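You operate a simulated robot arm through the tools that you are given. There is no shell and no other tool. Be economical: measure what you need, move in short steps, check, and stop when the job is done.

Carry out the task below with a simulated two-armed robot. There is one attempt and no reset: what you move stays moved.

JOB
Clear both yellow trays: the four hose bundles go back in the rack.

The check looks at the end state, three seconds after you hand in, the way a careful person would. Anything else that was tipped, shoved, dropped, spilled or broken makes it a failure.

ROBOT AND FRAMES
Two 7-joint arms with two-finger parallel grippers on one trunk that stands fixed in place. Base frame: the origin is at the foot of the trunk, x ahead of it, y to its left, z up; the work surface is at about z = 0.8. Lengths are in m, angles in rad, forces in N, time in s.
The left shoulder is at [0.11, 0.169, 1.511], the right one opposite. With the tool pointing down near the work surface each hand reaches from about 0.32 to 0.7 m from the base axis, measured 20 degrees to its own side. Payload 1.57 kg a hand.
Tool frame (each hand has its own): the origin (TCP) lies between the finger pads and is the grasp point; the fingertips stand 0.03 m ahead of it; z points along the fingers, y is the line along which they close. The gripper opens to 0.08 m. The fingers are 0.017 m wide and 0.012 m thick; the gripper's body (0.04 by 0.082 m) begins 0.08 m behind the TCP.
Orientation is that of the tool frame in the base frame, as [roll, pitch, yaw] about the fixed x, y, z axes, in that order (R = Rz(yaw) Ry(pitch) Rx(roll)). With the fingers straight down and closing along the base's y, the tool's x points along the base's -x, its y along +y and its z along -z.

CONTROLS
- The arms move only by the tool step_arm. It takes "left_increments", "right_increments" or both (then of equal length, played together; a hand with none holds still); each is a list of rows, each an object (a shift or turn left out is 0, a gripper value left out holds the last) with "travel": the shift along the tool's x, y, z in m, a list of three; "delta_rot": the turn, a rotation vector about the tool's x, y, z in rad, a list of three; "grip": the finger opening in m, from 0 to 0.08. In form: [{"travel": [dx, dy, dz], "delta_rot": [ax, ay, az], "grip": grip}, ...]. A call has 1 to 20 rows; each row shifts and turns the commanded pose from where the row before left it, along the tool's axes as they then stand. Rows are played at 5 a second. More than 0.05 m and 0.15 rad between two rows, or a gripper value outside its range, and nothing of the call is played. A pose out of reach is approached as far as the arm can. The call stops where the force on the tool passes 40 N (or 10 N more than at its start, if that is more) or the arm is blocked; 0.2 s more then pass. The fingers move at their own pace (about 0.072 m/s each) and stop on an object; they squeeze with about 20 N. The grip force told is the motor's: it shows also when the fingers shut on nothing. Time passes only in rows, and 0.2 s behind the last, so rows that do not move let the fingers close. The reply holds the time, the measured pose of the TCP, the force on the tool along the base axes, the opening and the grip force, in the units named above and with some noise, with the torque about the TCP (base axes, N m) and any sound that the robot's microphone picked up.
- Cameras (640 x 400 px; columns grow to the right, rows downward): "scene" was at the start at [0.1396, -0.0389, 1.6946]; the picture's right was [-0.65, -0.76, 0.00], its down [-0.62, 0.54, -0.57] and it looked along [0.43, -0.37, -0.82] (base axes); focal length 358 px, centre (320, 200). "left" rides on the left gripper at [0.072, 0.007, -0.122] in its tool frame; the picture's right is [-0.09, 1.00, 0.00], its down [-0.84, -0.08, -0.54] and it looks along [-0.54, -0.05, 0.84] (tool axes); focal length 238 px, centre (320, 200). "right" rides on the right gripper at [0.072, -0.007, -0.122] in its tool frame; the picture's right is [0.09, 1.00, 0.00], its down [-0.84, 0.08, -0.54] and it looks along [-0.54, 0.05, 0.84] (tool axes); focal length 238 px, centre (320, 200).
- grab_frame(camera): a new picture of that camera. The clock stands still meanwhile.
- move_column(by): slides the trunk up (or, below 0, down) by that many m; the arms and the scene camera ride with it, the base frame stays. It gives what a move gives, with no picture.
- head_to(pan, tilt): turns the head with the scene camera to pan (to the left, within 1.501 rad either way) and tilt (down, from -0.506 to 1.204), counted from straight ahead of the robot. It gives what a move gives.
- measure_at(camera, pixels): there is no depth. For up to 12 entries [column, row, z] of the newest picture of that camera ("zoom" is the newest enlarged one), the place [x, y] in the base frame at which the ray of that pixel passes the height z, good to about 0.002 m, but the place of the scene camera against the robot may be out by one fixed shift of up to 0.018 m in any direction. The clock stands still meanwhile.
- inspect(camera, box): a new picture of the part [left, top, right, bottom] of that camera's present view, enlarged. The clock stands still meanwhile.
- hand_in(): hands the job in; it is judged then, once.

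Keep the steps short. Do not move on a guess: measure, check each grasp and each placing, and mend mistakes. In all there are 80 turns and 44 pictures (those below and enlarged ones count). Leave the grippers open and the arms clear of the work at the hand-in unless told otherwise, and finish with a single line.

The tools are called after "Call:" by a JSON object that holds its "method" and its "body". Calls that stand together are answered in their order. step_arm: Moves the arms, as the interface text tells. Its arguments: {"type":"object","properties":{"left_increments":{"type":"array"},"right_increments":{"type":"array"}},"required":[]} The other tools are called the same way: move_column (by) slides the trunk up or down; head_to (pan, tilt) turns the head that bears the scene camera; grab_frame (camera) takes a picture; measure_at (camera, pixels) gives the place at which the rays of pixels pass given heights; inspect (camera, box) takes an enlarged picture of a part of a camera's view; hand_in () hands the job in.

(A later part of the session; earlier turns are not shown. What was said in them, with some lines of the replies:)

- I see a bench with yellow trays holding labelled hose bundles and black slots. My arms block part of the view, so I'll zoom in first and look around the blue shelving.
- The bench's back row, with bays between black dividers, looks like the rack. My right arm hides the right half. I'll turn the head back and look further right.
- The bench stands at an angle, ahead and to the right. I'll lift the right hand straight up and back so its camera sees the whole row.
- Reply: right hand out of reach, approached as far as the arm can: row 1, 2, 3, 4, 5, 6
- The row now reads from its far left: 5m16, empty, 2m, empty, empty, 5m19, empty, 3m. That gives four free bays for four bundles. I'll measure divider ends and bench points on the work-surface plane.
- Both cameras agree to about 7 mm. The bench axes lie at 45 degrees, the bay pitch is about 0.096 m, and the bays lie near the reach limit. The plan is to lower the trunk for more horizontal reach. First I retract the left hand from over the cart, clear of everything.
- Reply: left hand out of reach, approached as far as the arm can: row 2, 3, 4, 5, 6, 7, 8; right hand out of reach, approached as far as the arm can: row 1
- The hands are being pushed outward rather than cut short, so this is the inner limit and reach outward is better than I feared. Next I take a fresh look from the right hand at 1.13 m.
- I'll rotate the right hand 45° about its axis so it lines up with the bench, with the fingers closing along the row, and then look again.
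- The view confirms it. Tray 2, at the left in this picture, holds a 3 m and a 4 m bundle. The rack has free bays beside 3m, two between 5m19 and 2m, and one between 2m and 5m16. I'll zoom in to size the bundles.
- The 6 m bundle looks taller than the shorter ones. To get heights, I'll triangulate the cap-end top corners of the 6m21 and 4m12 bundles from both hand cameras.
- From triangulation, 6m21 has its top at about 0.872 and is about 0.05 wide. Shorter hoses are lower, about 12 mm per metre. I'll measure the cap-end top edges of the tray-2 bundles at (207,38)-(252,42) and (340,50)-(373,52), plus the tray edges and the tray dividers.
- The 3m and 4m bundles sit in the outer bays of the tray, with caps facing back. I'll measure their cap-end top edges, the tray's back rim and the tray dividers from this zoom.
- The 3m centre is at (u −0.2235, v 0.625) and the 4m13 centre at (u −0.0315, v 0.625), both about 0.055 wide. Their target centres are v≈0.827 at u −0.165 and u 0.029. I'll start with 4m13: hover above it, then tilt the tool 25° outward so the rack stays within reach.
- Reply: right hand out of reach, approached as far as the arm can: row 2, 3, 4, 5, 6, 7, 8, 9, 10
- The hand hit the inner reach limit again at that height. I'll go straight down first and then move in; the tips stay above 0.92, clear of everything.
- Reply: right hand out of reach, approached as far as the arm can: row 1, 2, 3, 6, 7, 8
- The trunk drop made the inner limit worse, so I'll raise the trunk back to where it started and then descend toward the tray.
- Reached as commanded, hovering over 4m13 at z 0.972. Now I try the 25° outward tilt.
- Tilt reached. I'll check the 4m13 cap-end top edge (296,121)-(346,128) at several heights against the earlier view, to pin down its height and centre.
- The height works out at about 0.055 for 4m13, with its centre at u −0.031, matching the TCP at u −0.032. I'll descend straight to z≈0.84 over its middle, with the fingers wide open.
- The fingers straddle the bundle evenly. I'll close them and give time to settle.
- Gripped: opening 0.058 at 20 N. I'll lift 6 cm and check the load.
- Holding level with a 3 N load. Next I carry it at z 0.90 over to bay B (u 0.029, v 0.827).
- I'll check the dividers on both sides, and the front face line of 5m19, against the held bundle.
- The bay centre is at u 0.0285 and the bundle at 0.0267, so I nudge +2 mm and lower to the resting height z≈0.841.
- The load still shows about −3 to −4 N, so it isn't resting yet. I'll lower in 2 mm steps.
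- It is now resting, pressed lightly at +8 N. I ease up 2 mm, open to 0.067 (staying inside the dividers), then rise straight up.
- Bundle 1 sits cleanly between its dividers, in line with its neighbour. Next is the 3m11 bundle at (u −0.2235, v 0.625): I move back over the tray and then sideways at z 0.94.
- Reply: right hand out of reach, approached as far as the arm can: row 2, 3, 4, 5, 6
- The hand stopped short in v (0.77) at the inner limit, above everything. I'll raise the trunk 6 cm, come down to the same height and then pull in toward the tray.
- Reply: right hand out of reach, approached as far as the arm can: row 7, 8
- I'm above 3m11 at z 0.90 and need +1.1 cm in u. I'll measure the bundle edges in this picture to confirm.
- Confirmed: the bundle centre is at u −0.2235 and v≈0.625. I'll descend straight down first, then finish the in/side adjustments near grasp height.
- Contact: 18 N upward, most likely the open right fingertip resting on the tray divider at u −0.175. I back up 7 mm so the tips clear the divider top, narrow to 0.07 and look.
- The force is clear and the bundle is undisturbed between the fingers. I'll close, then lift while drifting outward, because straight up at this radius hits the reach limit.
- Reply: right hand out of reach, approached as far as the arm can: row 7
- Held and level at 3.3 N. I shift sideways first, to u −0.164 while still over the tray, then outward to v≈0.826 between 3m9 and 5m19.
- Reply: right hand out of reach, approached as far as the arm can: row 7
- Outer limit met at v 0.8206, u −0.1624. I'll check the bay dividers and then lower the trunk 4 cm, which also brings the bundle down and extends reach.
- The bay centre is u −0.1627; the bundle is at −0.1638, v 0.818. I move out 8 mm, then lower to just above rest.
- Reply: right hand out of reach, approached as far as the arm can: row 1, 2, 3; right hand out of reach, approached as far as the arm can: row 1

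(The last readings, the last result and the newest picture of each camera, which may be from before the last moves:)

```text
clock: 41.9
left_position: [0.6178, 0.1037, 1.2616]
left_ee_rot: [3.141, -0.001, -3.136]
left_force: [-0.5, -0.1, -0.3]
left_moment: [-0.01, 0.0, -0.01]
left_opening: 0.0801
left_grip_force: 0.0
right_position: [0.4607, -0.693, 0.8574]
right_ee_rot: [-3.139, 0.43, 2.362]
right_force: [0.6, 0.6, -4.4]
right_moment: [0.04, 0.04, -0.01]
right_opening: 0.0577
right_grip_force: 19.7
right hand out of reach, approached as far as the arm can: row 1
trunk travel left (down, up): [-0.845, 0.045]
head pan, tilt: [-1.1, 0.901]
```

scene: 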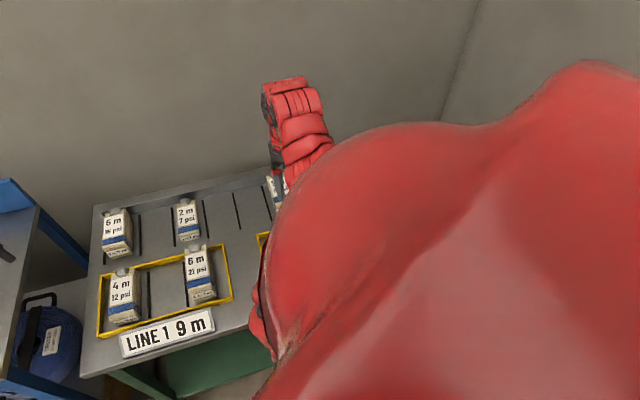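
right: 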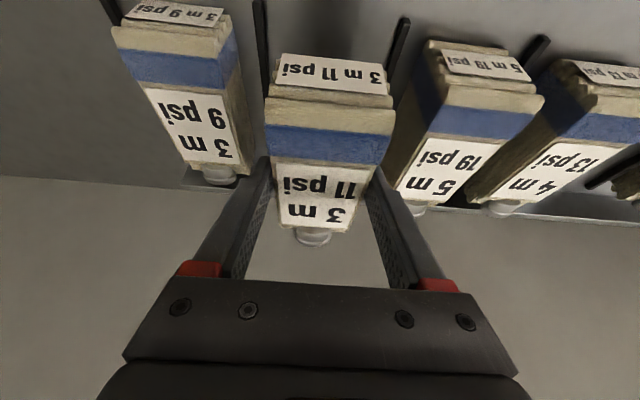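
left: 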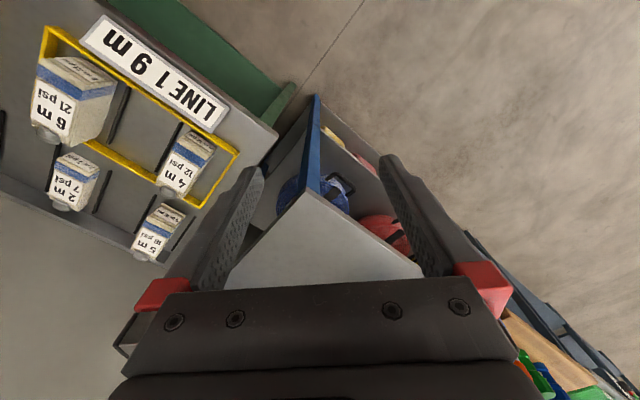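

I'm at the outer limit again. I'll raise the hand 4 cm and drop the trunk 4 cm, twice, to gain reach while keeping the bundle at the same height.

Call:
{"method": "step_arm", "body": {"right_increments": [{"travel": [-0.0085, 0, -0.0181]}, {"travel": [-0.0085, 0, -0.0181]}, {}]}}

Call:
{"method": "move_column", "body": {"by": -0.04}}

Call:
{"method": "step_arm", "body": {"right_increments": [{"travel": [-0.0085, 0, -0.0181]}, {"travel": [-0.0085, 0, -0.0181]}, {}]}}

Call:
{"method": "move_column", "body": {"by": -0.04}}

```text
clock: 42.7
left_position: [0.6178, 0.1022, 1.2636]
left_ee_rot: [-3.142, -0.003, -3.139]
left_force: [0.5, 0.0, 0.0]
left_moment: [0.03, 0.01, -0.01]
left_opening: 0.0804
left_grip_force: 0.0
right_position: [0.4615, -0.6938, 0.8951]
right_ee_rot: [-3.141, 0.43, 2.362]
right_force: [-0.2, -1.2, -4.5]
right_moment: [0.02, 0.04, -0.02]
right_opening: 0.0574
right_grip_force: 20.3
trunk travel left (down, up): [-0.845, 0.045]
head pan, tilt: [-1.1, 0.901]
```

```text
clock: 43.5
left_position: [0.6177, 0.1036, 1.2222]
left_ee_rot: [-3.141, -0.002, -3.137]
left_force: [-0.1, -0.1, -0.5]
left_moment: [0.0, 0.02, -0.02]
left_opening: 0.08
left_grip_force: 0.2
right_position: [0.4601, -0.6938, 0.8575]
right_ee_rot: [-3.14, 0.43, 2.364]
right_force: [0.0, -0.3, -2.6]
right_moment: [0.01, 0.04, 0.01]
right_opening: 0.0578
right_grip_force: 20.2
trunk travel left (down, up): [-0.805, 0.085]
head pan, tilt: [-1.1, 0.901]
```

```text
clock: 44.3
left_position: [0.6189, 0.1019, 1.2218]
left_ee_rot: [-3.141, -0.001, -3.138]
left_force: [0.7, 0.3, 0.4]
left_moment: [-0.01, -0.01, 0.02]
left_opening: 0.0799
left_grip_force: 0.1
right_position: [0.463, -0.694, 0.8974]
right_ee_rot: [3.141, 0.429, 2.362]
right_force: [0.2, 0.2, -3.8]
right_moment: [0.03, 0.04, 0.03]
right_opening: 0.0577
right_grip_force: 20.2
trunk travel left (down, up): [-0.805, 0.085]
head pan, tilt: [-1.1, 0.901]
```

```text
clock: 45.1
left_position: [0.618, 0.104, 1.1836]
left_ee_rot: [3.141, 0.001, -3.139]
left_force: [-0.1, -0.1, 1.0]
left_moment: [0.03, 0.0, -0.01]
left_opening: 0.0799
left_grip_force: 0.0
right_position: [0.4622, -0.6928, 0.8571]
right_ee_rot: [-3.14, 0.432, 2.364]
right_force: [-0.4, 0.5, -3.1]
right_moment: [0.04, 0.04, 0.04]
right_opening: 0.0576
right_grip_force: 20.2
trunk travel left (down, up): [-0.765, 0.125]
head pan, tilt: [-1.1, 0.901]
```

Now out 1 cm, then down to just above rest, then in fine steps.

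Call:
{"method": "step_arm", "body": {"right_increments": [{"travel": [-0.0091, 0, 0.0042]}, {"travel": [0.0025, 0, 0.0054]}, {"travel": [0.0023, 0, 0.005]}, {}]}}

Call:
{"method": "step_arm", "body": {"right_increments": [{"travel": [0.0008, 0, 0.0018]}, {}]}}

Call:
{"method": "step_arm", "body": {"right_increments": [{"travel": [0.0008, 0, 0.0018]}, {}]}}

```text
clock: 46.1
left_position: [0.6189, 0.1037, 1.1818]
left_ee_rot: [3.141, -0.002, -3.138]
left_force: [0.3, 0.1, -0.1]
left_moment: [0.02, -0.01, -0.03]
left_opening: 0.08
left_grip_force: 0.1
right_position: [0.4692, -0.6995, 0.8448]
right_ee_rot: [3.141, 0.43, 2.364]
right_force: [0.1, 0.8, -2.8]
right_moment: [-0.07, -0.02, 0.05]
right_opening: 0.0576
right_grip_force: 19.9
trunk travel left (down, up): [-0.765, 0.125]
head pan, tilt: [-1.1, 0.901]
```

```text
clock: 46.8
left_position: [0.6181, 0.106, 1.182]
left_ee_rot: [-3.139, -0.004, -3.138]
left_force: [0.8, 0.4, 0.6]
left_moment: [-0.01, -0.02, -0.02]
left_opening: 0.0801
left_grip_force: 0.0
right_position: [0.469, -0.7013, 0.8464]
right_ee_rot: [-3.14, 0.433, 2.363]
right_force: [2.2, -0.6, 5.7]
right_moment: [0.41, 0.18, -0.12]
right_opening: 0.0579
right_grip_force: 19.8
trunk travel left (down, up): [-0.765, 0.125]
head pan, tilt: [-1.1, 0.901]
```

```text
clock: 47.4
left_position: [0.6169, 0.106, 1.1828]
left_ee_rot: [-3.14, -0.001, -3.138]
left_force: [-0.8, -0.2, 0.3]
left_moment: [-0.01, -0.02, -0.02]
left_opening: 0.08
left_grip_force: 0.0
right_position: [0.4688, -0.6997, 0.8461]
right_ee_rot: [-3.139, 0.436, 2.364]
right_force: [5.7, -3.0, 18.5]
right_moment: [0.08, -0.18, 0.03]
right_opening: 0.0579
right_grip_force: 19.7
trunk travel left (down, up): [-0.765, 0.125]
head pan, tilt: [-1.1, 0.901]
```

It is resting, with 18 N of press. I ease up 3 mm, open to 0.067, rise straight up and look.

Call:
{"method": "step_arm", "body": {"right_increments": [{"travel": [-0.0013, 0, -0.0027]}, {"grip": 0.067}, {}, {}, {"travel": [-0.0085, 0, -0.0181]}, {"travel": [-0.017, 0, -0.0362]}, {"travel": [-0.017, 0, -0.0362]}, {}]}}

Call:
{"method": "grab_frame", "body": {"camera": "right"}}

```text
clock: 49.1
left_position: [0.6176, 0.1043, 1.1838]
left_ee_rot: [3.14, -0.001, -3.139]
left_force: [-0.4, 0.0, 0.5]
left_moment: [0.02, 0.0, 0.0]
left_opening: 0.0799
left_grip_force: 0.1
right_position: [0.4692, -0.7004, 0.9455]
right_ee_rot: [-3.141, 0.429, 2.362]
right_force: [-0.2, -0.8, 0.6]
right_moment: [0.02, 0.02, 0.04]
right_opening: 0.0668
right_grip_force: 0.1
trunk travel left (down, up): [-0.765, 0.125]
head pan, tilt: [-1.1, 0.901]
```

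```text
17 pictures are left
```

right: 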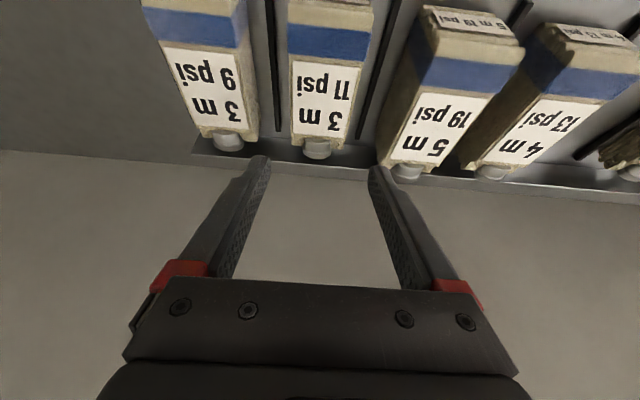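

3m11 sits properly between its dividers, so tray 2 is empty. Now tray 1: I raise the trunk 10 cm for inner reach, keep the hand height the same, and slide left toward 6m21 with the tips above 0.92.

Call:
{"method": "move_column", "body": {"by": 0.1}}

Call:
{"method": "step_arm", "body": {"right_increments": [{"travel": [0.012, 0, -0.006], "grip": 0.08}, {"travel": [0.0136, 0, 0.0281]}, {"travel": [0.0136, 0, 0.0281]}, {"travel": [0.0136, 0.02, 0.0281]}, {"travel": [0.0113, 0.04, -0.0053]}, {"travel": [0.0113, 0.04, -0.0053]}, {"travel": [0.0113, 0.04, -0.0053]}, {"travel": [0.0113, 0.04, -0.0053]}, {"travel": [0.0113, 0.04, -0.0053]}, {"travel": [0.0113, 0.04, -0.0053]}, {"travel": [0.0113, 0.04, -0.0053]}, {"travel": [0.0113, 0.04, -0.0053]}, {}]}}

Call:
{"method": "grab_frame", "body": {"camera": "right"}}

```text
clock: 50.5
left_position: [0.6191, 0.1037, 1.2823]
left_ee_rot: [3.14, -0.002, -3.138]
left_force: [0.0, 0.4, 0.3]
left_moment: [0.0, -0.01, 0.0]
left_opening: 0.0801
left_grip_force: 0.0
right_position: [0.4681, -0.6988, 1.0445]
right_ee_rot: [-3.141, 0.43, 2.364]
right_force: [-0.9, -0.8, -1.0]
right_moment: [0.02, 0.05, -0.01]
right_opening: 0.067
right_grip_force: 0.1
trunk travel left (down, up): [-0.865, 0.025]
head pan, tilt: [-1.1, 0.901]
```

```text
clock: 53.3
left_position: [0.6188, 0.1036, 1.2822]
left_ee_rot: [3.141, -0.002, -3.137]
left_force: [0.4, 0.6, -0.5]
left_moment: [0.02, 0.01, -0.03]
left_opening: 0.0798
left_grip_force: 0.1
right_position: [0.6264, -0.3784, 0.952]
right_ee_rot: [-3.142, 0.431, 2.363]
right_force: [0.1, 0.8, 0.3]
right_moment: [-0.04, 0.02, -0.04]
right_opening: 0.0801
right_grip_force: 0.1
trunk travel left (down, up): [-0.865, 0.025]
head pan, tilt: [-1.1, 0.901]
```

```text
16 pictures are left
```

right: 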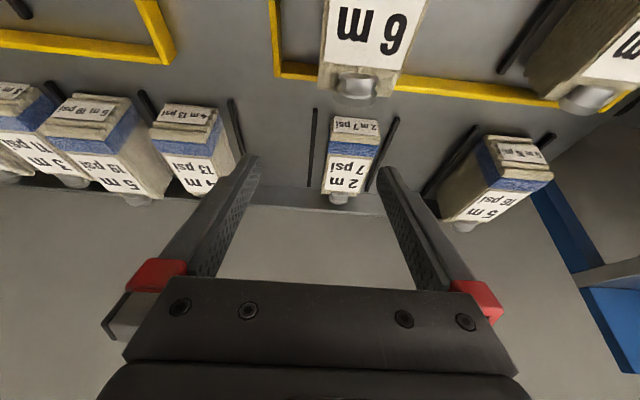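

Good. I pull in 7.5 cm over 6m21 and look.

Call:
{"method": "step_arm", "body": {"right_increments": [{"travel": [0.0227, 0.008, -0.0106]}, {"travel": [0.0227, 0.008, -0.0106]}, {"travel": [0.0227, 0.008, -0.0106]}, {}]}}

Call:
{"method": "grab_frame", "body": {"camera": "right"}}

```text
clock: 54.3
left_position: [0.6186, 0.1037, 1.281]
left_ee_rot: [-3.141, -0.001, -3.137]
left_force: [0.1, -0.2, -0.9]
left_moment: [0.01, -0.01, 0.03]
left_opening: 0.0802
left_grip_force: 0.0
right_position: [0.5886, -0.3067, 0.952]
right_ee_rot: [-3.139, 0.43, 2.363]
right_force: [0.3, 0.6, 0.6]
right_moment: [0.03, -0.01, -0.02]
right_opening: 0.0798
right_grip_force: 0.0
trunk travel left (down, up): [-0.865, 0.025]
head pan, tilt: [-1.1, 0.901]
```

```text
15 pictures are left
```

right: 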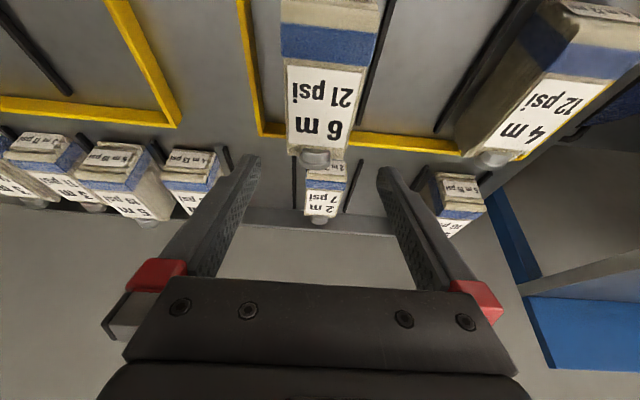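

I'll measure the 6m21 top edges, the tray divider to its right, the rim, and the 4m12 edges.

Call:
{"method": "measure_at", "body": {"camera": "right", "pixels": [[288, 147, 0.872], [346, 153, 0.872], [286, 65, 0.872], [365, 73, 0.872], [281, 22, 0.872], [378, 32, 0.872], [360, 120, 0.81], [437, 130, 0.81], [263, 130, 0.81], [477, 148, 0.85], [520, 158, 0.85], [545, 70, 0.85]]}}

```text
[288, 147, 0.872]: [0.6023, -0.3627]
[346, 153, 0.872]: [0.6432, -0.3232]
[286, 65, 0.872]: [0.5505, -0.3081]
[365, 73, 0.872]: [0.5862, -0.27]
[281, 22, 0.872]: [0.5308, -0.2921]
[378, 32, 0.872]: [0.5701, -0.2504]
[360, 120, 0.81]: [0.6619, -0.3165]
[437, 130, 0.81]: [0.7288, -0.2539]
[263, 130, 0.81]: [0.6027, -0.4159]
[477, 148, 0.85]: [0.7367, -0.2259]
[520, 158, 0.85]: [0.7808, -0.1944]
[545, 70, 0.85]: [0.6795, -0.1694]
```

6m21 is centred at u 0.1975 with its top at 0.872. I'll descend to z≈0.848 with the fingers open; the tips stay above the divider tops.

Call:
{"method": "step_arm", "body": {"right_increments": [{"travel": [0.0131, -0.002, 0.0226]}, {"travel": [0.0131, 0, 0.0226]}, {"travel": [0.0131, 0, 0.0226]}, {"travel": [0.0129, 0, 0.0226]}, {}]}}

Call:
{"method": "grab_frame", "body": {"camera": "right"}}

```text
clock: 55.5
left_position: [0.6186, 0.1034, 1.2826]
left_ee_rot: [-3.141, -0.002, -3.137]
left_force: [0.0, -1.0, -0.3]
left_moment: [0.0, 0.02, 0.02]
left_opening: 0.08
left_grip_force: 0.1
right_position: [0.5821, -0.3015, 0.8502]
right_ee_rot: [3.14, 0.432, 2.365]
right_force: [-0.2, -0.9, 0.1]
right_moment: [-0.02, 0.0, 0.01]
right_opening: 0.0801
right_grip_force: 0.0
trunk travel left (down, up): [-0.865, 0.025]
head pan, tilt: [-1.1, 0.901]
```

```text
14 pictures are left
```

right: 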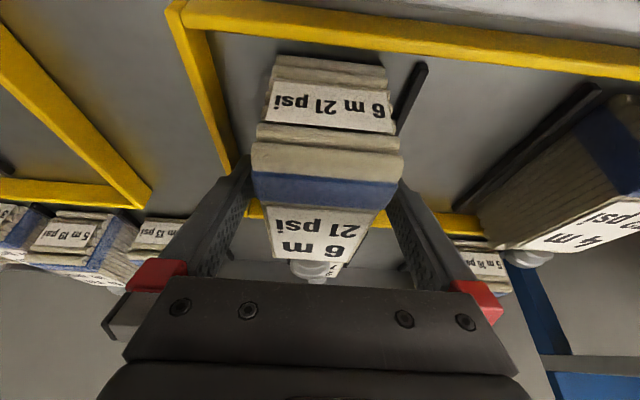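

Straddled well. I'll close and lift 6 cm.

Call:
{"method": "step_arm", "body": {"right_increments": [{"grip": 0.0}, {}, {}, {}, {"travel": [-0.0085, 0, -0.0181]}, {"travel": [-0.0085, 0, -0.0181]}, {"travel": [-0.0085, 0, -0.0181]}, {}]}}

```text
clock: 57.3
left_position: [0.6191, 0.1036, 1.2825]
left_ee_rot: [3.141, -0.005, -3.137]
left_force: [0.4, 0.0, -0.2]
left_moment: [0.01, 0.0, 0.0]
left_opening: 0.0803
left_grip_force: 0.2
right_position: [0.5826, -0.3013, 0.9085]
right_ee_rot: [-3.14, 0.428, 2.363]
right_force: [0.4, -0.5, -5.0]
right_moment: [0.03, 0.08, -0.03]
right_opening: 0.0581
right_grip_force: 20.0
trunk travel left (down, up): [-0.865, 0.025]
head pan, tilt: [-1.1, 0.901]
```

Lifted with a 5 N load. I'll shift right to u 0.124 first, then outward, rising a bit, to bay C between 4m13 and 2m.

Call:
{"method": "step_arm", "body": {"right_increments": [{"travel": [-0.0181, -0.0255, 0.0085]}, {"travel": [-0.0181, -0.0255, 0.0085]}, {"travel": [-0.0181, -0.0254, 0.0085]}, {"travel": [-0.0364, 0, 0.0059]}, {"travel": [-0.0364, 0, 0.0059]}, {"travel": [-0.0364, 0, 0.0059]}, {"travel": [-0.03, 0, 0.005]}, {}]}}

Call:
{"method": "grab_frame", "body": {"camera": "right"}}

```text
clock: 59.1
left_position: [0.6175, 0.1033, 1.2817]
left_ee_rot: [-3.141, -0.003, -3.138]
left_force: [0.1, 0.4, 0.8]
left_moment: [-0.02, -0.01, -0.01]
left_opening: 0.0799
left_grip_force: 0.0
right_position: [0.6673, -0.4942, 0.9466]
right_ee_rot: [3.14, 0.433, 2.363]
right_force: [-0.2, 0.5, -4.1]
right_moment: [0.03, 0.03, -0.02]
right_opening: 0.0578
right_grip_force: 20.0
trunk travel left (down, up): [-0.865, 0.025]
head pan, tilt: [-1.1, 0.901]
```

```text
13 pictures are left
```

right: 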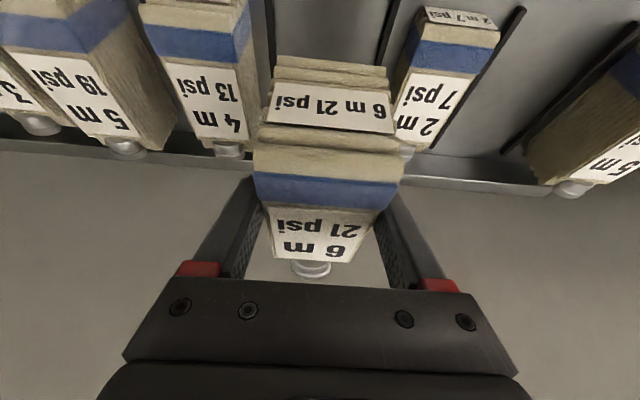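

Hovering over bay C. I'll check the dividers at (269,30) and (387,35), then drop the trunk 7 cm (the bundle bottom stays about 2.5 cm above the bench).

Call:
{"method": "measure_at", "body": {"camera": "right", "pixels": [[268, 15, 0.81], [271, 45, 0.81], [391, 15, 0.81], [384, 50, 0.81], [520, 12, 0.81]]}}

Call:
{"method": "move_column", "body": {"by": -0.07}}

```text
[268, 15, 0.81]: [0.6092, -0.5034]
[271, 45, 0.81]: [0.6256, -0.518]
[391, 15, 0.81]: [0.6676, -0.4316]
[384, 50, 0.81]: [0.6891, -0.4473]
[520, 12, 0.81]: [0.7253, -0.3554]
```

```text
clock: 60.2
left_position: [0.618, 0.1028, 1.2111]
left_ee_rot: [3.141, -0.003, -3.139]
left_force: [-0.3, 0.5, -0.3]
left_moment: [0.02, -0.01, 0.01]
left_opening: 0.08
left_grip_force: 0.1
right_position: [0.6686, -0.4935, 0.8752]
right_ee_rot: [-3.14, 0.428, 2.364]
right_force: [-0.3, -0.2, -5.3]
right_moment: [0.04, 0.05, -0.01]
right_opening: 0.0581
right_grip_force: 19.3
trunk travel left (down, up): [-0.795, 0.095]
head pan, tilt: [-1.1, 0.901]
```

The bay centre is u 0.122 and the bundle 0.1238. I move out 5 mm, −1.5 mm in u, then lower to just above rest and go on finely.

Call:
{"method": "step_arm", "body": {"right_increments": [{"travel": [-0.0045, -0.0015, 0.0021]}, {"travel": [0.0038, 0, 0.0082]}, {"travel": [0.0038, 0, 0.0082]}, {"travel": [0.0021, 0, 0.0045]}, {}]}}

Call:
{"method": "step_arm", "body": {"right_increments": [{"travel": [0.0008, 0, 0.0018]}, {}]}}

```text
clock: 61.4
left_position: [0.6178, 0.1028, 1.2105]
left_ee_rot: [3.141, -0.004, -3.139]
left_force: [0.4, -0.5, -1.0]
left_moment: [0.02, 0.0, 0.02]
left_opening: 0.08
left_grip_force: 0.1
right_position: [0.6706, -0.4976, 0.8528]
right_ee_rot: [-3.139, 0.428, 2.363]
right_force: [-0.3, -0.7, -4.9]
right_moment: [0.04, 0.06, 0.04]
right_opening: 0.058
right_grip_force: 19.8
trunk travel left (down, up): [-0.795, 0.095]
head pan, tilt: [-1.1, 0.901]
```

```text
clock: 62.0
left_position: [0.6194, 0.1031, 1.2123]
left_ee_rot: [-3.14, -0.001, -3.138]
left_force: [-0.4, -0.7, -0.3]
left_moment: [-0.01, 0.01, -0.01]
left_opening: 0.0801
left_grip_force: 0.0
right_position: [0.6709, -0.499, 0.8505]
right_ee_rot: [3.141, 0.432, 2.364]
right_force: [0.7, 0.2, -5.0]
right_moment: [0.04, 0.01, 0.0]
right_opening: 0.058
right_grip_force: 20.3
trunk travel left (down, up): [-0.795, 0.095]
head pan, tilt: [-1.1, 0.901]
```

Call:
{"method": "step_arm", "body": {"right_increments": [{"travel": [0.0008, 0, 0.0018]}, {}]}}

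Call:
{"method": "step_arm", "body": {"right_increments": [{"travel": [0.0006, 0, 0.0013]}, {}]}}

```text
clock: 62.6
left_position: [0.6183, 0.1052, 1.2119]
left_ee_rot: [-3.14, -0.002, -3.137]
left_force: [-0.4, 0.5, -0.8]
left_moment: [0.0, 0.02, -0.03]
left_opening: 0.0799
left_grip_force: 0.1
right_position: [0.6699, -0.4997, 0.8502]
right_ee_rot: [-3.14, 0.433, 2.364]
right_force: [1.4, -0.7, 5.8]
right_moment: [0.41, 0.43, -0.1]
right_opening: 0.0579
right_grip_force: 20.0
trunk travel left (down, up): [-0.795, 0.095]
head pan, tilt: [-1.1, 0.901]
```

```text
clock: 63.2
left_position: [0.6168, 0.1047, 1.2127]
left_ee_rot: [-3.139, -0.002, -3.139]
left_force: [-0.3, -0.2, 0.0]
left_moment: [-0.03, 0.01, 0.05]
left_opening: 0.0802
left_grip_force: 0.0
right_position: [0.6698, -0.4991, 0.8497]
right_ee_rot: [-3.142, 0.434, 2.364]
right_force: [4.3, -2.0, 13.9]
right_moment: [0.37, 0.49, -0.18]
right_opening: 0.0582
right_grip_force: 20.1
trunk travel left (down, up): [-0.795, 0.095]
head pan, tilt: [-1.1, 0.901]
```

It is resting, with 14 N of press at z 0.850, the same as where it was grasped. I ease up 2 mm, open to 0.067, rise and look.

Call:
{"method": "step_arm", "body": {"right_increments": [{"travel": [-0.0009, 0, -0.002]}, {"grip": 0.067}, {}, {}, {"travel": [-0.0085, 0, -0.0181]}, {"travel": [-0.017, 0, -0.0362]}, {"travel": [-0.017, 0, -0.0362]}, {}]}}

Call:
{"method": "grab_frame", "body": {"camera": "right"}}

```text
clock: 65.0
left_position: [0.6182, 0.1037, 1.2109]
left_ee_rot: [-3.14, -0.001, -3.138]
left_force: [-0.6, -0.2, 1.0]
left_moment: [0.01, 0.02, 0.0]
left_opening: 0.0801
left_grip_force: 0.0
right_position: [0.6719, -0.4986, 0.9509]
right_ee_rot: [-3.141, 0.431, 2.364]
right_force: [-0.4, -0.1, 0.5]
right_moment: [0.0, -0.01, -0.01]
right_opening: 0.0673
right_grip_force: 0.1
trunk travel left (down, up): [-0.795, 0.095]
head pan, tilt: [-1.1, 0.901]
```

```text
12 pictures are left
```

right: 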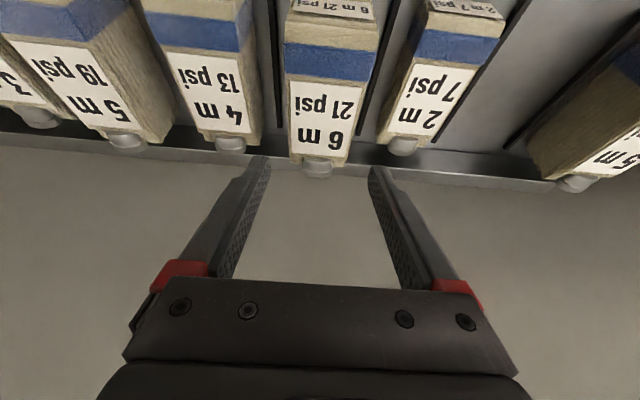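

6m21 is seated. The last one is 4m12 at u≈0.388, v≈0.625. I'll shift the left hand further left out of the way and bring the right hand over at z 0.95.

Call:
{"method": "step_arm", "body": {"right_increments": [{"travel": [0.0131, 0.038, -0.0061], "grip": 0.08}, {"travel": [0.0131, 0.038, -0.0061]}, {"travel": [0.0131, 0.038, -0.0061]}, {"travel": [0.0131, 0.038, -0.0061]}, {"travel": [0.0131, 0.038, -0.0061]}, {"travel": [0.0131, 0.038, -0.0061]}, {"travel": [0.0131, 0.036, -0.0061]}, {"travel": [0.0227, 0, -0.0106]}, {"travel": [0.0227, 0, -0.0106]}, {"travel": [0.0227, 0, -0.0106]}, {"travel": [0.0137, 0, -0.0063]}, {}], "left_increments": [{"travel": [-0.005, 0.02, 0]}, {"travel": [-0.005, 0.02, 0]}, {"travel": [-0.005, 0.02, 0]}, {"travel": [0, 0.02, 0]}, {"travel": [0, 0.02, 0]}, {}, {}, {}, {}, {}, {}, {}]}}

Call:
{"method": "grab_frame", "body": {"camera": "right"}}

```text
clock: 67.6
left_position: [0.6335, 0.2048, 1.2122]
left_ee_rot: [-3.141, -0.002, -3.137]
left_force: [0.4, -0.1, -0.5]
left_moment: [-0.01, 0.03, 0.03]
left_opening: 0.08
left_grip_force: 0.1
right_position: [0.7123, -0.1826, 0.9507]
right_ee_rot: [-3.138, 0.428, 2.364]
right_force: [0.3, -0.5, 0.2]
right_moment: [-0.02, -0.01, 0.03]
right_opening: 0.0801
right_grip_force: 0.2
right hand out of reach, approached as far as the arm can: row 7
trunk travel left (down, up): [-0.795, 0.095]
head pan, tilt: [-1.1, 0.901]
```

```text
11 pictures are left
```

right: 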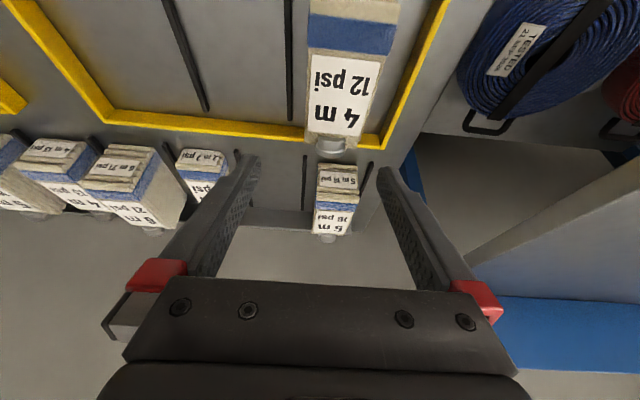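

I'll measure the 4m12 edges at z 0.855 and the free rack bay at D: its dividers at (304,155-210) and left of it at about (237,155).

Call:
{"method": "measure_at", "body": {"camera": "right", "pixels": [[306, 136, 0.855], [361, 140, 0.855], [310, 50, 0.855], [383, 57, 0.855], [309, 12, 0.855], [395, 22, 0.855], [290, 100, 0.81], [304, 158, 0.81], [238, 155, 0.81], [370, 165, 0.81]]}}

```text
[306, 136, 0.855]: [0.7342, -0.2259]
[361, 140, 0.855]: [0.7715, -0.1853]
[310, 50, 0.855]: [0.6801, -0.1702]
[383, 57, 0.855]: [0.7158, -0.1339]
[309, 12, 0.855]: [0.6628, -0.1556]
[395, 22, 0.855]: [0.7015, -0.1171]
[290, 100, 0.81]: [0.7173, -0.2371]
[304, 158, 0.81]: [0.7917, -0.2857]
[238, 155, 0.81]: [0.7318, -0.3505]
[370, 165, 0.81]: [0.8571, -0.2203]
```

The 4m12 centre is u 0.3865. The D bay centre is about 0.312, which is far out, so I'll add 10° of tilt now, before grasping, then descend with the opening at 0.075.

Call:
{"method": "step_arm", "body": {"right_increments": [{"delta_rot": [0, -0.0875, 0], "grip": 0.075}, {"delta_rot": [0, -0.0875, 0]}, {"travel": [0, 0.012, 0]}, {"travel": [0.0168, 0, 0.0205]}, {"travel": [0.0168, 0, 0.0205]}, {"travel": [0.0168, 0, 0.0205]}, {"travel": [0.0168, 0, 0.0205]}, {}]}}

Call:
{"method": "grab_frame", "body": {"camera": "right"}}

```text
clock: 69.4
left_position: [0.6337, 0.2048, 1.2125]
left_ee_rot: [-3.139, -0.002, -3.138]
left_force: [0.6, -1.0, 0.0]
left_moment: [-0.03, 0.03, 0.0]
left_opening: 0.0802
left_grip_force: 0.1
right_position: [0.7136, -0.1698, 0.8455]
right_ee_rot: [-3.14, 0.605, 2.363]
right_force: [0.0, 0.3, 0.3]
right_moment: [0.01, 0.04, 0.01]
right_opening: 0.075
right_grip_force: 0.0
trunk travel left (down, up): [-0.795, 0.095]
head pan, tilt: [-1.1, 0.901]
```

```text
10 pictures are left
```

right: 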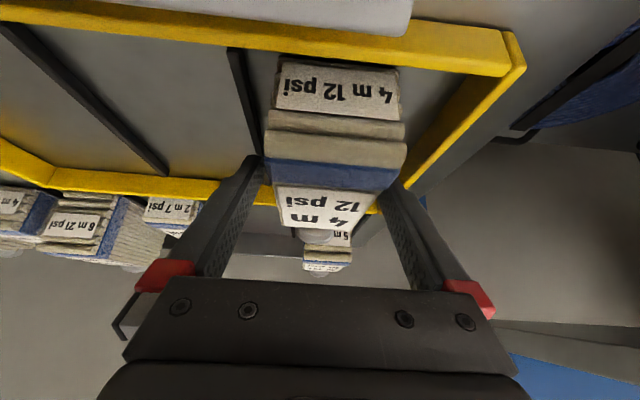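

Straddled, with the bundle about 2 mm right of centre, so I nudge, close and lift 5 cm.

Call:
{"method": "step_arm", "body": {"right_increments": [{"travel": [0, 0.002, 0]}, {"grip": 0.0}, {}, {}, {}, {"travel": [-0.0115, 0, -0.0164]}, {"travel": [-0.0115, 0, -0.0164]}, {"travel": [-0.0115, 0, -0.0164]}, {}]}}

```text
clock: 71.4
left_position: [0.6324, 0.204, 1.2122]
left_ee_rot: [3.141, -0.006, -3.139]
left_force: [0.2, 1.3, -1.2]
left_moment: [0.01, 0.03, 0.0]
left_opening: 0.0799
left_grip_force: 0.2
right_position: [0.7162, -0.1692, 0.9046]
right_ee_rot: [-3.14, 0.605, 2.361]
right_force: [0.4, -0.1, -4.0]
right_moment: [0.03, 0.06, -0.04]
right_opening: 0.0582
right_grip_force: 19.8
trunk travel left (down, up): [-0.795, 0.095]
head pan, tilt: [-1.1, 0.901]
```

Held at 4 N and level. I shift to u≈0.312 while still over the tray, then go outward and upward to v≈0.79, z≈0.975.

Call:
{"method": "step_arm", "body": {"right_increments": [{"travel": [-0.0164, -0.025, 0.0115]}, {"travel": [-0.0164, -0.025, 0.0115]}, {"travel": [-0.0164, -0.025, 0.0115]}, {"travel": [-0.0316, 0, 0.0002]}, {"travel": [-0.0316, 0, 0.0002]}, {"travel": [-0.0316, 0, 0.0002]}, {"travel": [-0.0316, 0, 0.0002]}, {}]}}

Call:
{"method": "grab_frame", "body": {"camera": "right"}}

```text
clock: 73.2
left_position: [0.6326, 0.2042, 1.2117]
left_ee_rot: [3.142, -0.003, -3.138]
left_force: [-0.4, 0.0, -0.1]
left_moment: [0.0, 0.0, 0.04]
left_opening: 0.08
left_grip_force: 0.1
right_position: [0.7816, -0.3366, 0.9752]
right_ee_rot: [-3.139, 0.605, 2.365]
right_force: [0.5, 0.2, -4.0]
right_moment: [0.04, 0.04, -0.02]
right_opening: 0.0578
right_grip_force: 20.0
trunk travel left (down, up): [-0.795, 0.095]
head pan, tilt: [-1.1, 0.901]
```

```text
9 pictures are left
```

right: 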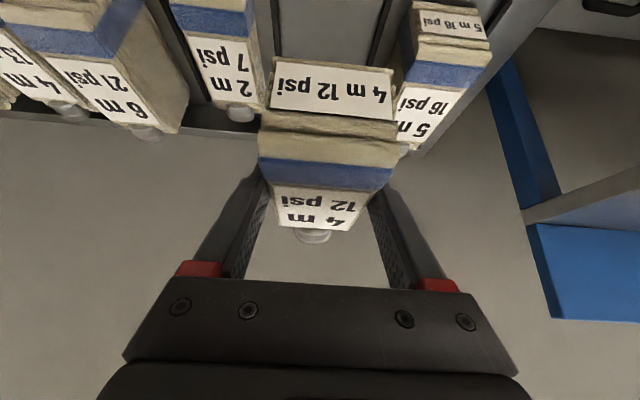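

I'll check the bay dividers at (270,15) and (383,15), then lower the trunk 8 cm (the bundle bottom ends at about 0.85).

Call:
{"method": "measure_at", "body": {"camera": "right", "pixels": [[271, 8, 0.81], [274, 45, 0.81], [385, 8, 0.81], [377, 45, 0.81]]}}

Call:
{"method": "move_column", "body": {"by": -0.08}}

```text
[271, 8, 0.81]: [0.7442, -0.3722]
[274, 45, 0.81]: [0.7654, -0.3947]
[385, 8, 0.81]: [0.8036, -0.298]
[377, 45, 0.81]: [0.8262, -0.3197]
```

```text
clock: 74.3
left_position: [0.6338, 0.2026, 1.1321]
left_ee_rot: [-3.141, -0.001, -3.137]
left_force: [0.1, 0.3, -0.6]
left_moment: [-0.04, 0.02, -0.01]
left_opening: 0.0801
left_grip_force: 0.0
right_position: [0.7817, -0.3367, 0.8951]
right_ee_rot: [-3.139, 0.606, 2.363]
right_force: [-0.1, -0.2, -3.2]
right_moment: [0.03, 0.01, 0.03]
right_opening: 0.058
right_grip_force: 19.8
trunk travel left (down, up): [-0.715, 0.175]
head pan, tilt: [-1.1, 0.901]
```

The bay centre is u 0.310, so I shift −4.5 mm, then out 3.6 cm while rising 2 cm, then lower the trunk 4 cm.

Call:
{"method": "step_arm", "body": {"right_increments": [{"travel": [-0.0204, -0.0025, 0.0021]}, {"travel": [-0.0204, -0.0025, 0.0021]}, {}]}}

Call:
{"method": "move_column", "body": {"by": -0.04}}

```text
clock: 75.1
left_position: [0.6338, 0.205, 1.1318]
left_ee_rot: [-3.141, -0.002, -3.137]
left_force: [0.1, 0.3, -0.7]
left_moment: [-0.03, 0.01, 0.02]
left_opening: 0.0798
left_grip_force: 0.1
right_position: [0.8039, -0.3663, 0.9159]
right_ee_rot: [-3.139, 0.607, 2.366]
right_force: [-0.5, 0.7, -3.8]
right_moment: [0.03, 0.04, 0.0]
right_opening: 0.058
right_grip_force: 20.9
trunk travel left (down, up): [-0.715, 0.175]
head pan, tilt: [-1.1, 0.901]
```

```text
clock: 76.0
left_position: [0.6336, 0.2033, 1.0904]
left_ee_rot: [3.14, -0.001, -3.138]
left_force: [0.4, -0.1, 0.2]
left_moment: [0.0, -0.05, 0.0]
left_opening: 0.08
left_grip_force: 0.0
right_position: [0.8049, -0.3667, 0.8746]
right_ee_rot: [-3.141, 0.607, 2.366]
right_force: [-0.8, -0.1, -3.4]
right_moment: [0.03, 0.03, 0.02]
right_opening: 0.058
right_grip_force: 20.2
trunk travel left (down, up): [-0.675, 0.215]
head pan, tilt: [-1.1, 0.901]
```

Centred at u 0.310, v 0.828. I lower to just above rest (rest z is about 0.8455), then continue finely.

Call:
{"method": "step_arm", "body": {"right_increments": [{"travel": [0.0052, 0, 0.0074]}, {"travel": [0.0052, 0, 0.0074]}, {"travel": [0.004, 0, 0.0057]}, {}]}}

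Call:
{"method": "step_arm", "body": {"right_increments": [{"travel": [0.0011, 0, 0.0016]}, {}]}}

Call:
{"method": "step_arm", "body": {"right_increments": [{"travel": [0.0011, 0, 0.0016]}, {}]}}

```text
clock: 77.0
left_position: [0.6333, 0.2031, 1.0916]
left_ee_rot: [-3.14, -0.002, -3.139]
left_force: [0.8, 0.5, -0.1]
left_moment: [0.0, -0.03, -0.02]
left_opening: 0.0803
left_grip_force: 0.1
right_position: [0.797, -0.3609, 0.8508]
right_ee_rot: [-3.141, 0.605, 2.363]
right_force: [-0.2, -0.5, -4.2]
right_moment: [0.01, 0.01, 0.0]
right_opening: 0.058
right_grip_force: 19.5
right hand out of reach, approached as far as the arm can: row 2, 3
trunk travel left (down, up): [-0.675, 0.215]
head pan, tilt: [-1.1, 0.901]
```

```text
clock: 77.6
left_position: [0.634, 0.2037, 1.0916]
left_ee_rot: [-3.142, -0.004, -3.137]
left_force: [-0.2, 0.2, 0.0]
left_moment: [0.01, 0.0, -0.01]
left_opening: 0.08
left_grip_force: 0.1
right_position: [0.7968, -0.3604, 0.8483]
right_ee_rot: [-3.14, 0.606, 2.366]
right_force: [0.1, 0.6, -3.6]
right_moment: [0.03, 0.03, 0.01]
right_opening: 0.0577
right_grip_force: 20.4
trunk travel left (down, up): [-0.675, 0.215]
head pan, tilt: [-1.1, 0.901]
```

```text
clock: 78.2
left_position: [0.6344, 0.2037, 1.0921]
left_ee_rot: [3.141, -0.004, -3.138]
left_force: [0.0, 0.0, 0.6]
left_moment: [0.0, 0.01, -0.02]
left_opening: 0.08
left_grip_force: 0.1
right_position: [0.7958, -0.3611, 0.8464]
right_ee_rot: [-3.14, 0.608, 2.365]
right_force: [0.1, 0.5, -3.6]
right_moment: [0.05, 0.05, 0.04]
right_opening: 0.058
right_grip_force: 19.9
trunk travel left (down, up): [-0.675, 0.215]
head pan, tilt: [-1.1, 0.901]
```

The arm edge pulled it in about 1 cm (v 0.818). I'll raise 4 cm, move out 1 cm and drop the trunk 4 cm so it ends up in line.

Call:
{"method": "step_arm", "body": {"right_increments": [{"travel": [-0.0115, 0, -0.0164]}, {"travel": [-0.0115, 0, -0.0164]}, {"travel": [-0.0078, 0.002, 0.0055]}, {}]}}

Call:
{"method": "move_column", "body": {"by": -0.035}}

```text
clock: 79.2
left_position: [0.6326, 0.2039, 1.0925]
left_ee_rot: [3.141, -0.001, -3.137]
left_force: [-0.3, 0.0, 0.8]
left_moment: [0.02, -0.01, -0.01]
left_opening: 0.0799
left_grip_force: 0.0
right_position: [0.8043, -0.366, 0.8876]
right_ee_rot: [-3.14, 0.605, 2.363]
right_force: [-0.4, 0.2, -4.8]
right_moment: [0.04, 0.05, -0.01]
right_opening: 0.0579
right_grip_force: 19.7
trunk travel left (down, up): [-0.675, 0.215]
head pan, tilt: [-1.1, 0.901]
```

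```text
clock: 80.0
left_position: [0.6317, 0.2043, 1.0564]
left_ee_rot: [-3.14, -0.002, -3.138]
left_force: [-0.1, -0.9, -1.0]
left_moment: [0.02, 0.01, 0.01]
left_opening: 0.0799
left_grip_force: 0.0
right_position: [0.8049, -0.3658, 0.8523]
right_ee_rot: [-3.139, 0.605, 2.366]
right_force: [-0.5, -0.5, -2.9]
right_moment: [0.05, 0.03, 0.02]
right_opening: 0.0578
right_grip_force: 20.0
trunk travel left (down, up): [-0.64, 0.25]
head pan, tilt: [-1.1, 0.901]
```

Now u is 0.310, v 0.828, z 0.852. Fine lowering follows.

Call:
{"method": "step_arm", "body": {"right_increments": [{"travel": [0.0023, 0, 0.0033]}, {}]}}

Call:
{"method": "step_arm", "body": {"right_increments": [{"travel": [0.0011, 0, 0.0016]}, {}]}}

Call:
{"method": "step_arm", "body": {"right_increments": [{"travel": [0.0009, 0, 0.0012]}, {}]}}

```text
clock: 80.5
left_position: [0.6341, 0.2039, 1.0568]
left_ee_rot: [-3.139, -0.003, -3.138]
left_force: [-0.2, -0.2, -0.1]
left_moment: [-0.01, 0.0, -0.01]
left_opening: 0.0802
left_grip_force: 0.1
right_position: [0.8056, -0.3664, 0.8478]
right_ee_rot: [-3.141, 0.606, 2.363]
right_force: [0.2, -0.3, -4.0]
right_moment: [0.04, 0.01, -0.03]
right_opening: 0.0578
right_grip_force: 20.1
trunk travel left (down, up): [-0.64, 0.25]
head pan, tilt: [-1.1, 0.901]
```

```text
clock: 81.2
left_position: [0.6323, 0.2043, 1.0568]
left_ee_rot: [-3.139, -0.004, -3.138]
left_force: [-0.2, -0.7, 0.2]
left_moment: [-0.06, 0.04, -0.01]
left_opening: 0.0801
left_grip_force: 0.0
right_position: [0.805, -0.3675, 0.8459]
right_ee_rot: [-3.139, 0.605, 2.365]
right_force: [0.0, 0.6, -3.1]
right_moment: [0.05, 0.03, 0.0]
right_opening: 0.0581
right_grip_force: 20.1
trunk travel left (down, up): [-0.64, 0.25]
head pan, tilt: [-1.1, 0.901]
```

```text
clock: 81.8
left_position: [0.6333, 0.2045, 1.0562]
left_ee_rot: [-3.141, -0.003, -3.138]
left_force: [0.4, -0.3, -0.5]
left_moment: [0.01, 0.03, -0.03]
left_opening: 0.0802
left_grip_force: 0.0
right_position: [0.8047, -0.3662, 0.8453]
right_ee_rot: [-3.139, 0.606, 2.363]
right_force: [0.2, -2.7, 0.5]
right_moment: [0.05, 0.29, 0.08]
right_opening: 0.058
right_grip_force: 20.3
trunk travel left (down, up): [-0.64, 0.25]
head pan, tilt: [-1.1, 0.901]
```

It has just touched: the load is gone at z 0.845. I add half a millimetre, open to 0.067, rise straight up and look.

Call:
{"method": "step_arm", "body": {"right_increments": [{"travel": [0.0003, 0, 0.0005]}, {"grip": 0.067}, {}, {}, {"travel": [-0.0115, 0, -0.0164]}, {"travel": [-0.023, 0, -0.0328]}, {"travel": [-0.023, 0, -0.0328]}, {}]}}

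Call:
{"method": "grab_frame", "body": {"camera": "right"}}

```text
clock: 83.5
left_position: [0.6327, 0.2042, 1.0586]
left_ee_rot: [-3.141, -0.003, -3.137]
left_force: [-0.1, 0.0, 0.3]
left_moment: [0.01, 0.02, 0.04]
left_opening: 0.0797
left_grip_force: 0.0
right_position: [0.8045, -0.3662, 0.9443]
right_ee_rot: [-3.141, 0.606, 2.365]
right_force: [0.7, 0.0, -0.2]
right_moment: [0.04, 0.0, 0.01]
right_opening: 0.0669
right_grip_force: 0.1
trunk travel left (down, up): [-0.64, 0.25]
head pan, tilt: [-1.1, 0.901]
```

```text
8 pictures are left
```

right: 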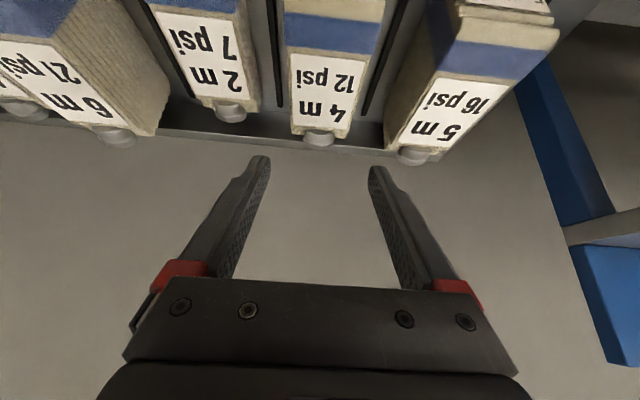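

4m12 is seated between its dividers and in line. I raise the trunk to bring both arms clear, open the gripper fully and take an overview.

Call:
{"method": "move_column", "body": {"by": 0.24}}

Call:
{"method": "step_arm", "body": {"right_increments": [{"grip": 0.08}, {}]}}

Call:
{"method": "head_to", "body": {"pan": -0.75, "tilt": 0.96}}

Call:
{"method": "grab_frame", "body": {"camera": "scene"}}

Call:
{"method": "grab_frame", "body": {"camera": "right"}}

Call:
{"method": "grab_frame", "body": {"camera": "left"}}

```text
clock: 86.0
left_position: [0.6335, 0.2044, 1.2966]
left_ee_rot: [-3.139, -0.001, -3.138]
left_force: [1.1, 0.8, 0.8]
left_moment: [0.0, 0.02, 0.01]
left_opening: 0.08
left_grip_force: 0.0
right_position: [0.8049, -0.3649, 1.1848]
right_ee_rot: [-3.14, 0.605, 2.365]
right_force: [-0.5, -0.4, -0.2]
right_moment: [0.03, 0.03, -0.02]
right_opening: 0.0667
right_grip_force: 0.0
trunk travel left (down, up): [-0.88, 0.01]
head pan, tilt: [-1.1, 0.901]
```

```text
clock: 86.7
left_position: [0.6325, 0.2043, 1.2964]
left_ee_rot: [-3.14, 0.0, -3.138]
left_force: [-0.6, -0.1, 0.5]
left_moment: [-0.01, -0.03, -0.02]
left_opening: 0.0802
left_grip_force: 0.1
right_position: [0.8051, -0.3663, 1.1839]
right_ee_rot: [-3.139, 0.606, 2.364]
right_force: [-0.2, -0.5, 0.6]
right_moment: [-0.03, -0.02, 0.01]
right_opening: 0.0799
right_grip_force: 0.1
trunk travel left (down, up): [-0.88, 0.01]
head pan, tilt: [-1.1, 0.901]
```

```text
clock: 87.5
left_position: [0.6323, 0.2038, 1.2964]
left_ee_rot: [-3.141, -0.001, -3.138]
left_force: [-0.9, 0.5, -0.4]
left_moment: [-0.01, -0.01, 0.01]
left_opening: 0.0798
left_grip_force: 0.1
right_position: [0.8058, -0.3656, 1.1841]
right_ee_rot: [-3.14, 0.606, 2.363]
right_force: [-0.9, 0.2, 0.1]
right_moment: [-0.02, -0.03, 0.0]
right_opening: 0.0801
right_grip_force: 0.0
trunk travel left (down, up): [-0.88, 0.01]
head pan, tilt: [-0.75, 0.96]
```

```text
7 pictures are left
```

scene: 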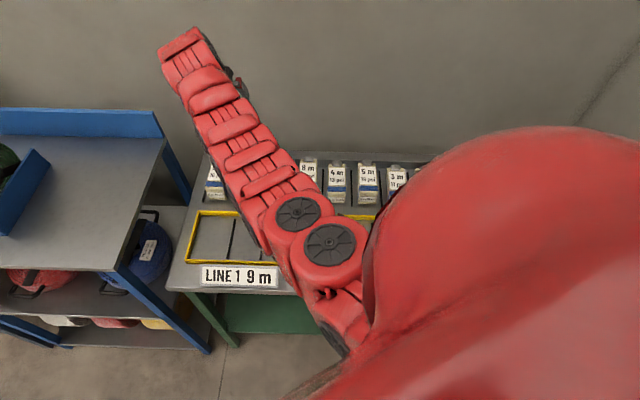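

```text
6 pictures are left
```

right: 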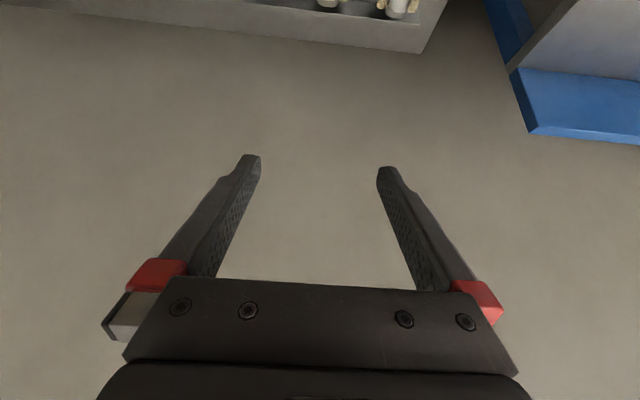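

```text
5 pictures are left
```

left: 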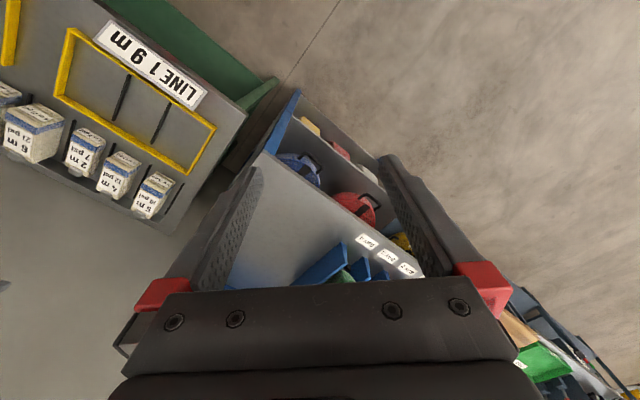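

Tray 1 is empty and all the bundles are upright in their bays. To be sure the row is the rack meant, I'll read the labels on the cart at (385,255) once.

Call:
{"method": "inspect", "body": {"camera": "left", "box": [320, 215, 450, 295]}}

Call:
{"method": "head_to", "body": {"pan": 0.0, "tilt": 0.8}}

Call:
{"method": "grab_frame", "body": {"camera": "scene"}}

```text
4.92 times, centred on (385, 255) of left
```

zoom: 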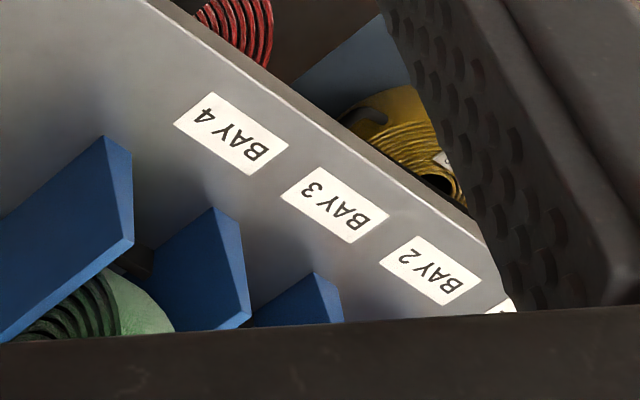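

```text
clock: 88.6
left_position: [0.6328, 0.2037, 1.2967]
left_ee_rot: [-3.14, -0.002, -3.137]
left_force: [-0.3, 0.5, -0.8]
left_moment: [0.05, 0.01, 0.01]
left_opening: 0.0799
left_grip_force: 0.0
right_position: [0.8053, -0.3667, 1.1842]
right_ee_rot: [-3.14, 0.605, 2.364]
right_force: [0.7, 1.1, 0.0]
right_moment: [-0.01, 0.04, 0.01]
right_opening: 0.08
right_grip_force: 0.0
trunk travel left (down, up): [-0.88, 0.01]
head pan, tilt: [0.0, 0.799]
```

```text
3 pictures are left
```

scene: 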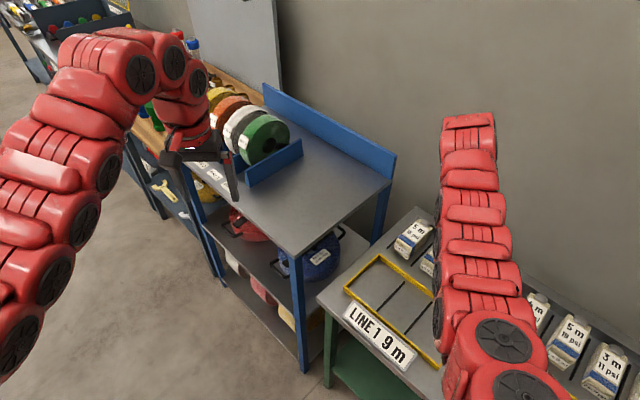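

The cart's bays hold coloured reels and belong to another station. The bench rack is now full with all eight bays taken, both trays are empty, and the arms are clear with grippers open. I'm handing in.

Call:
{"method": "hand_in", "body": {}}

```text
The job is handed in.
```

Both yellow trays are clear: the four hose bundles (4m13, 3m11, 6m21, 4m12) are in the rack's four free bays, and I saw nothing else moved or knocked over.
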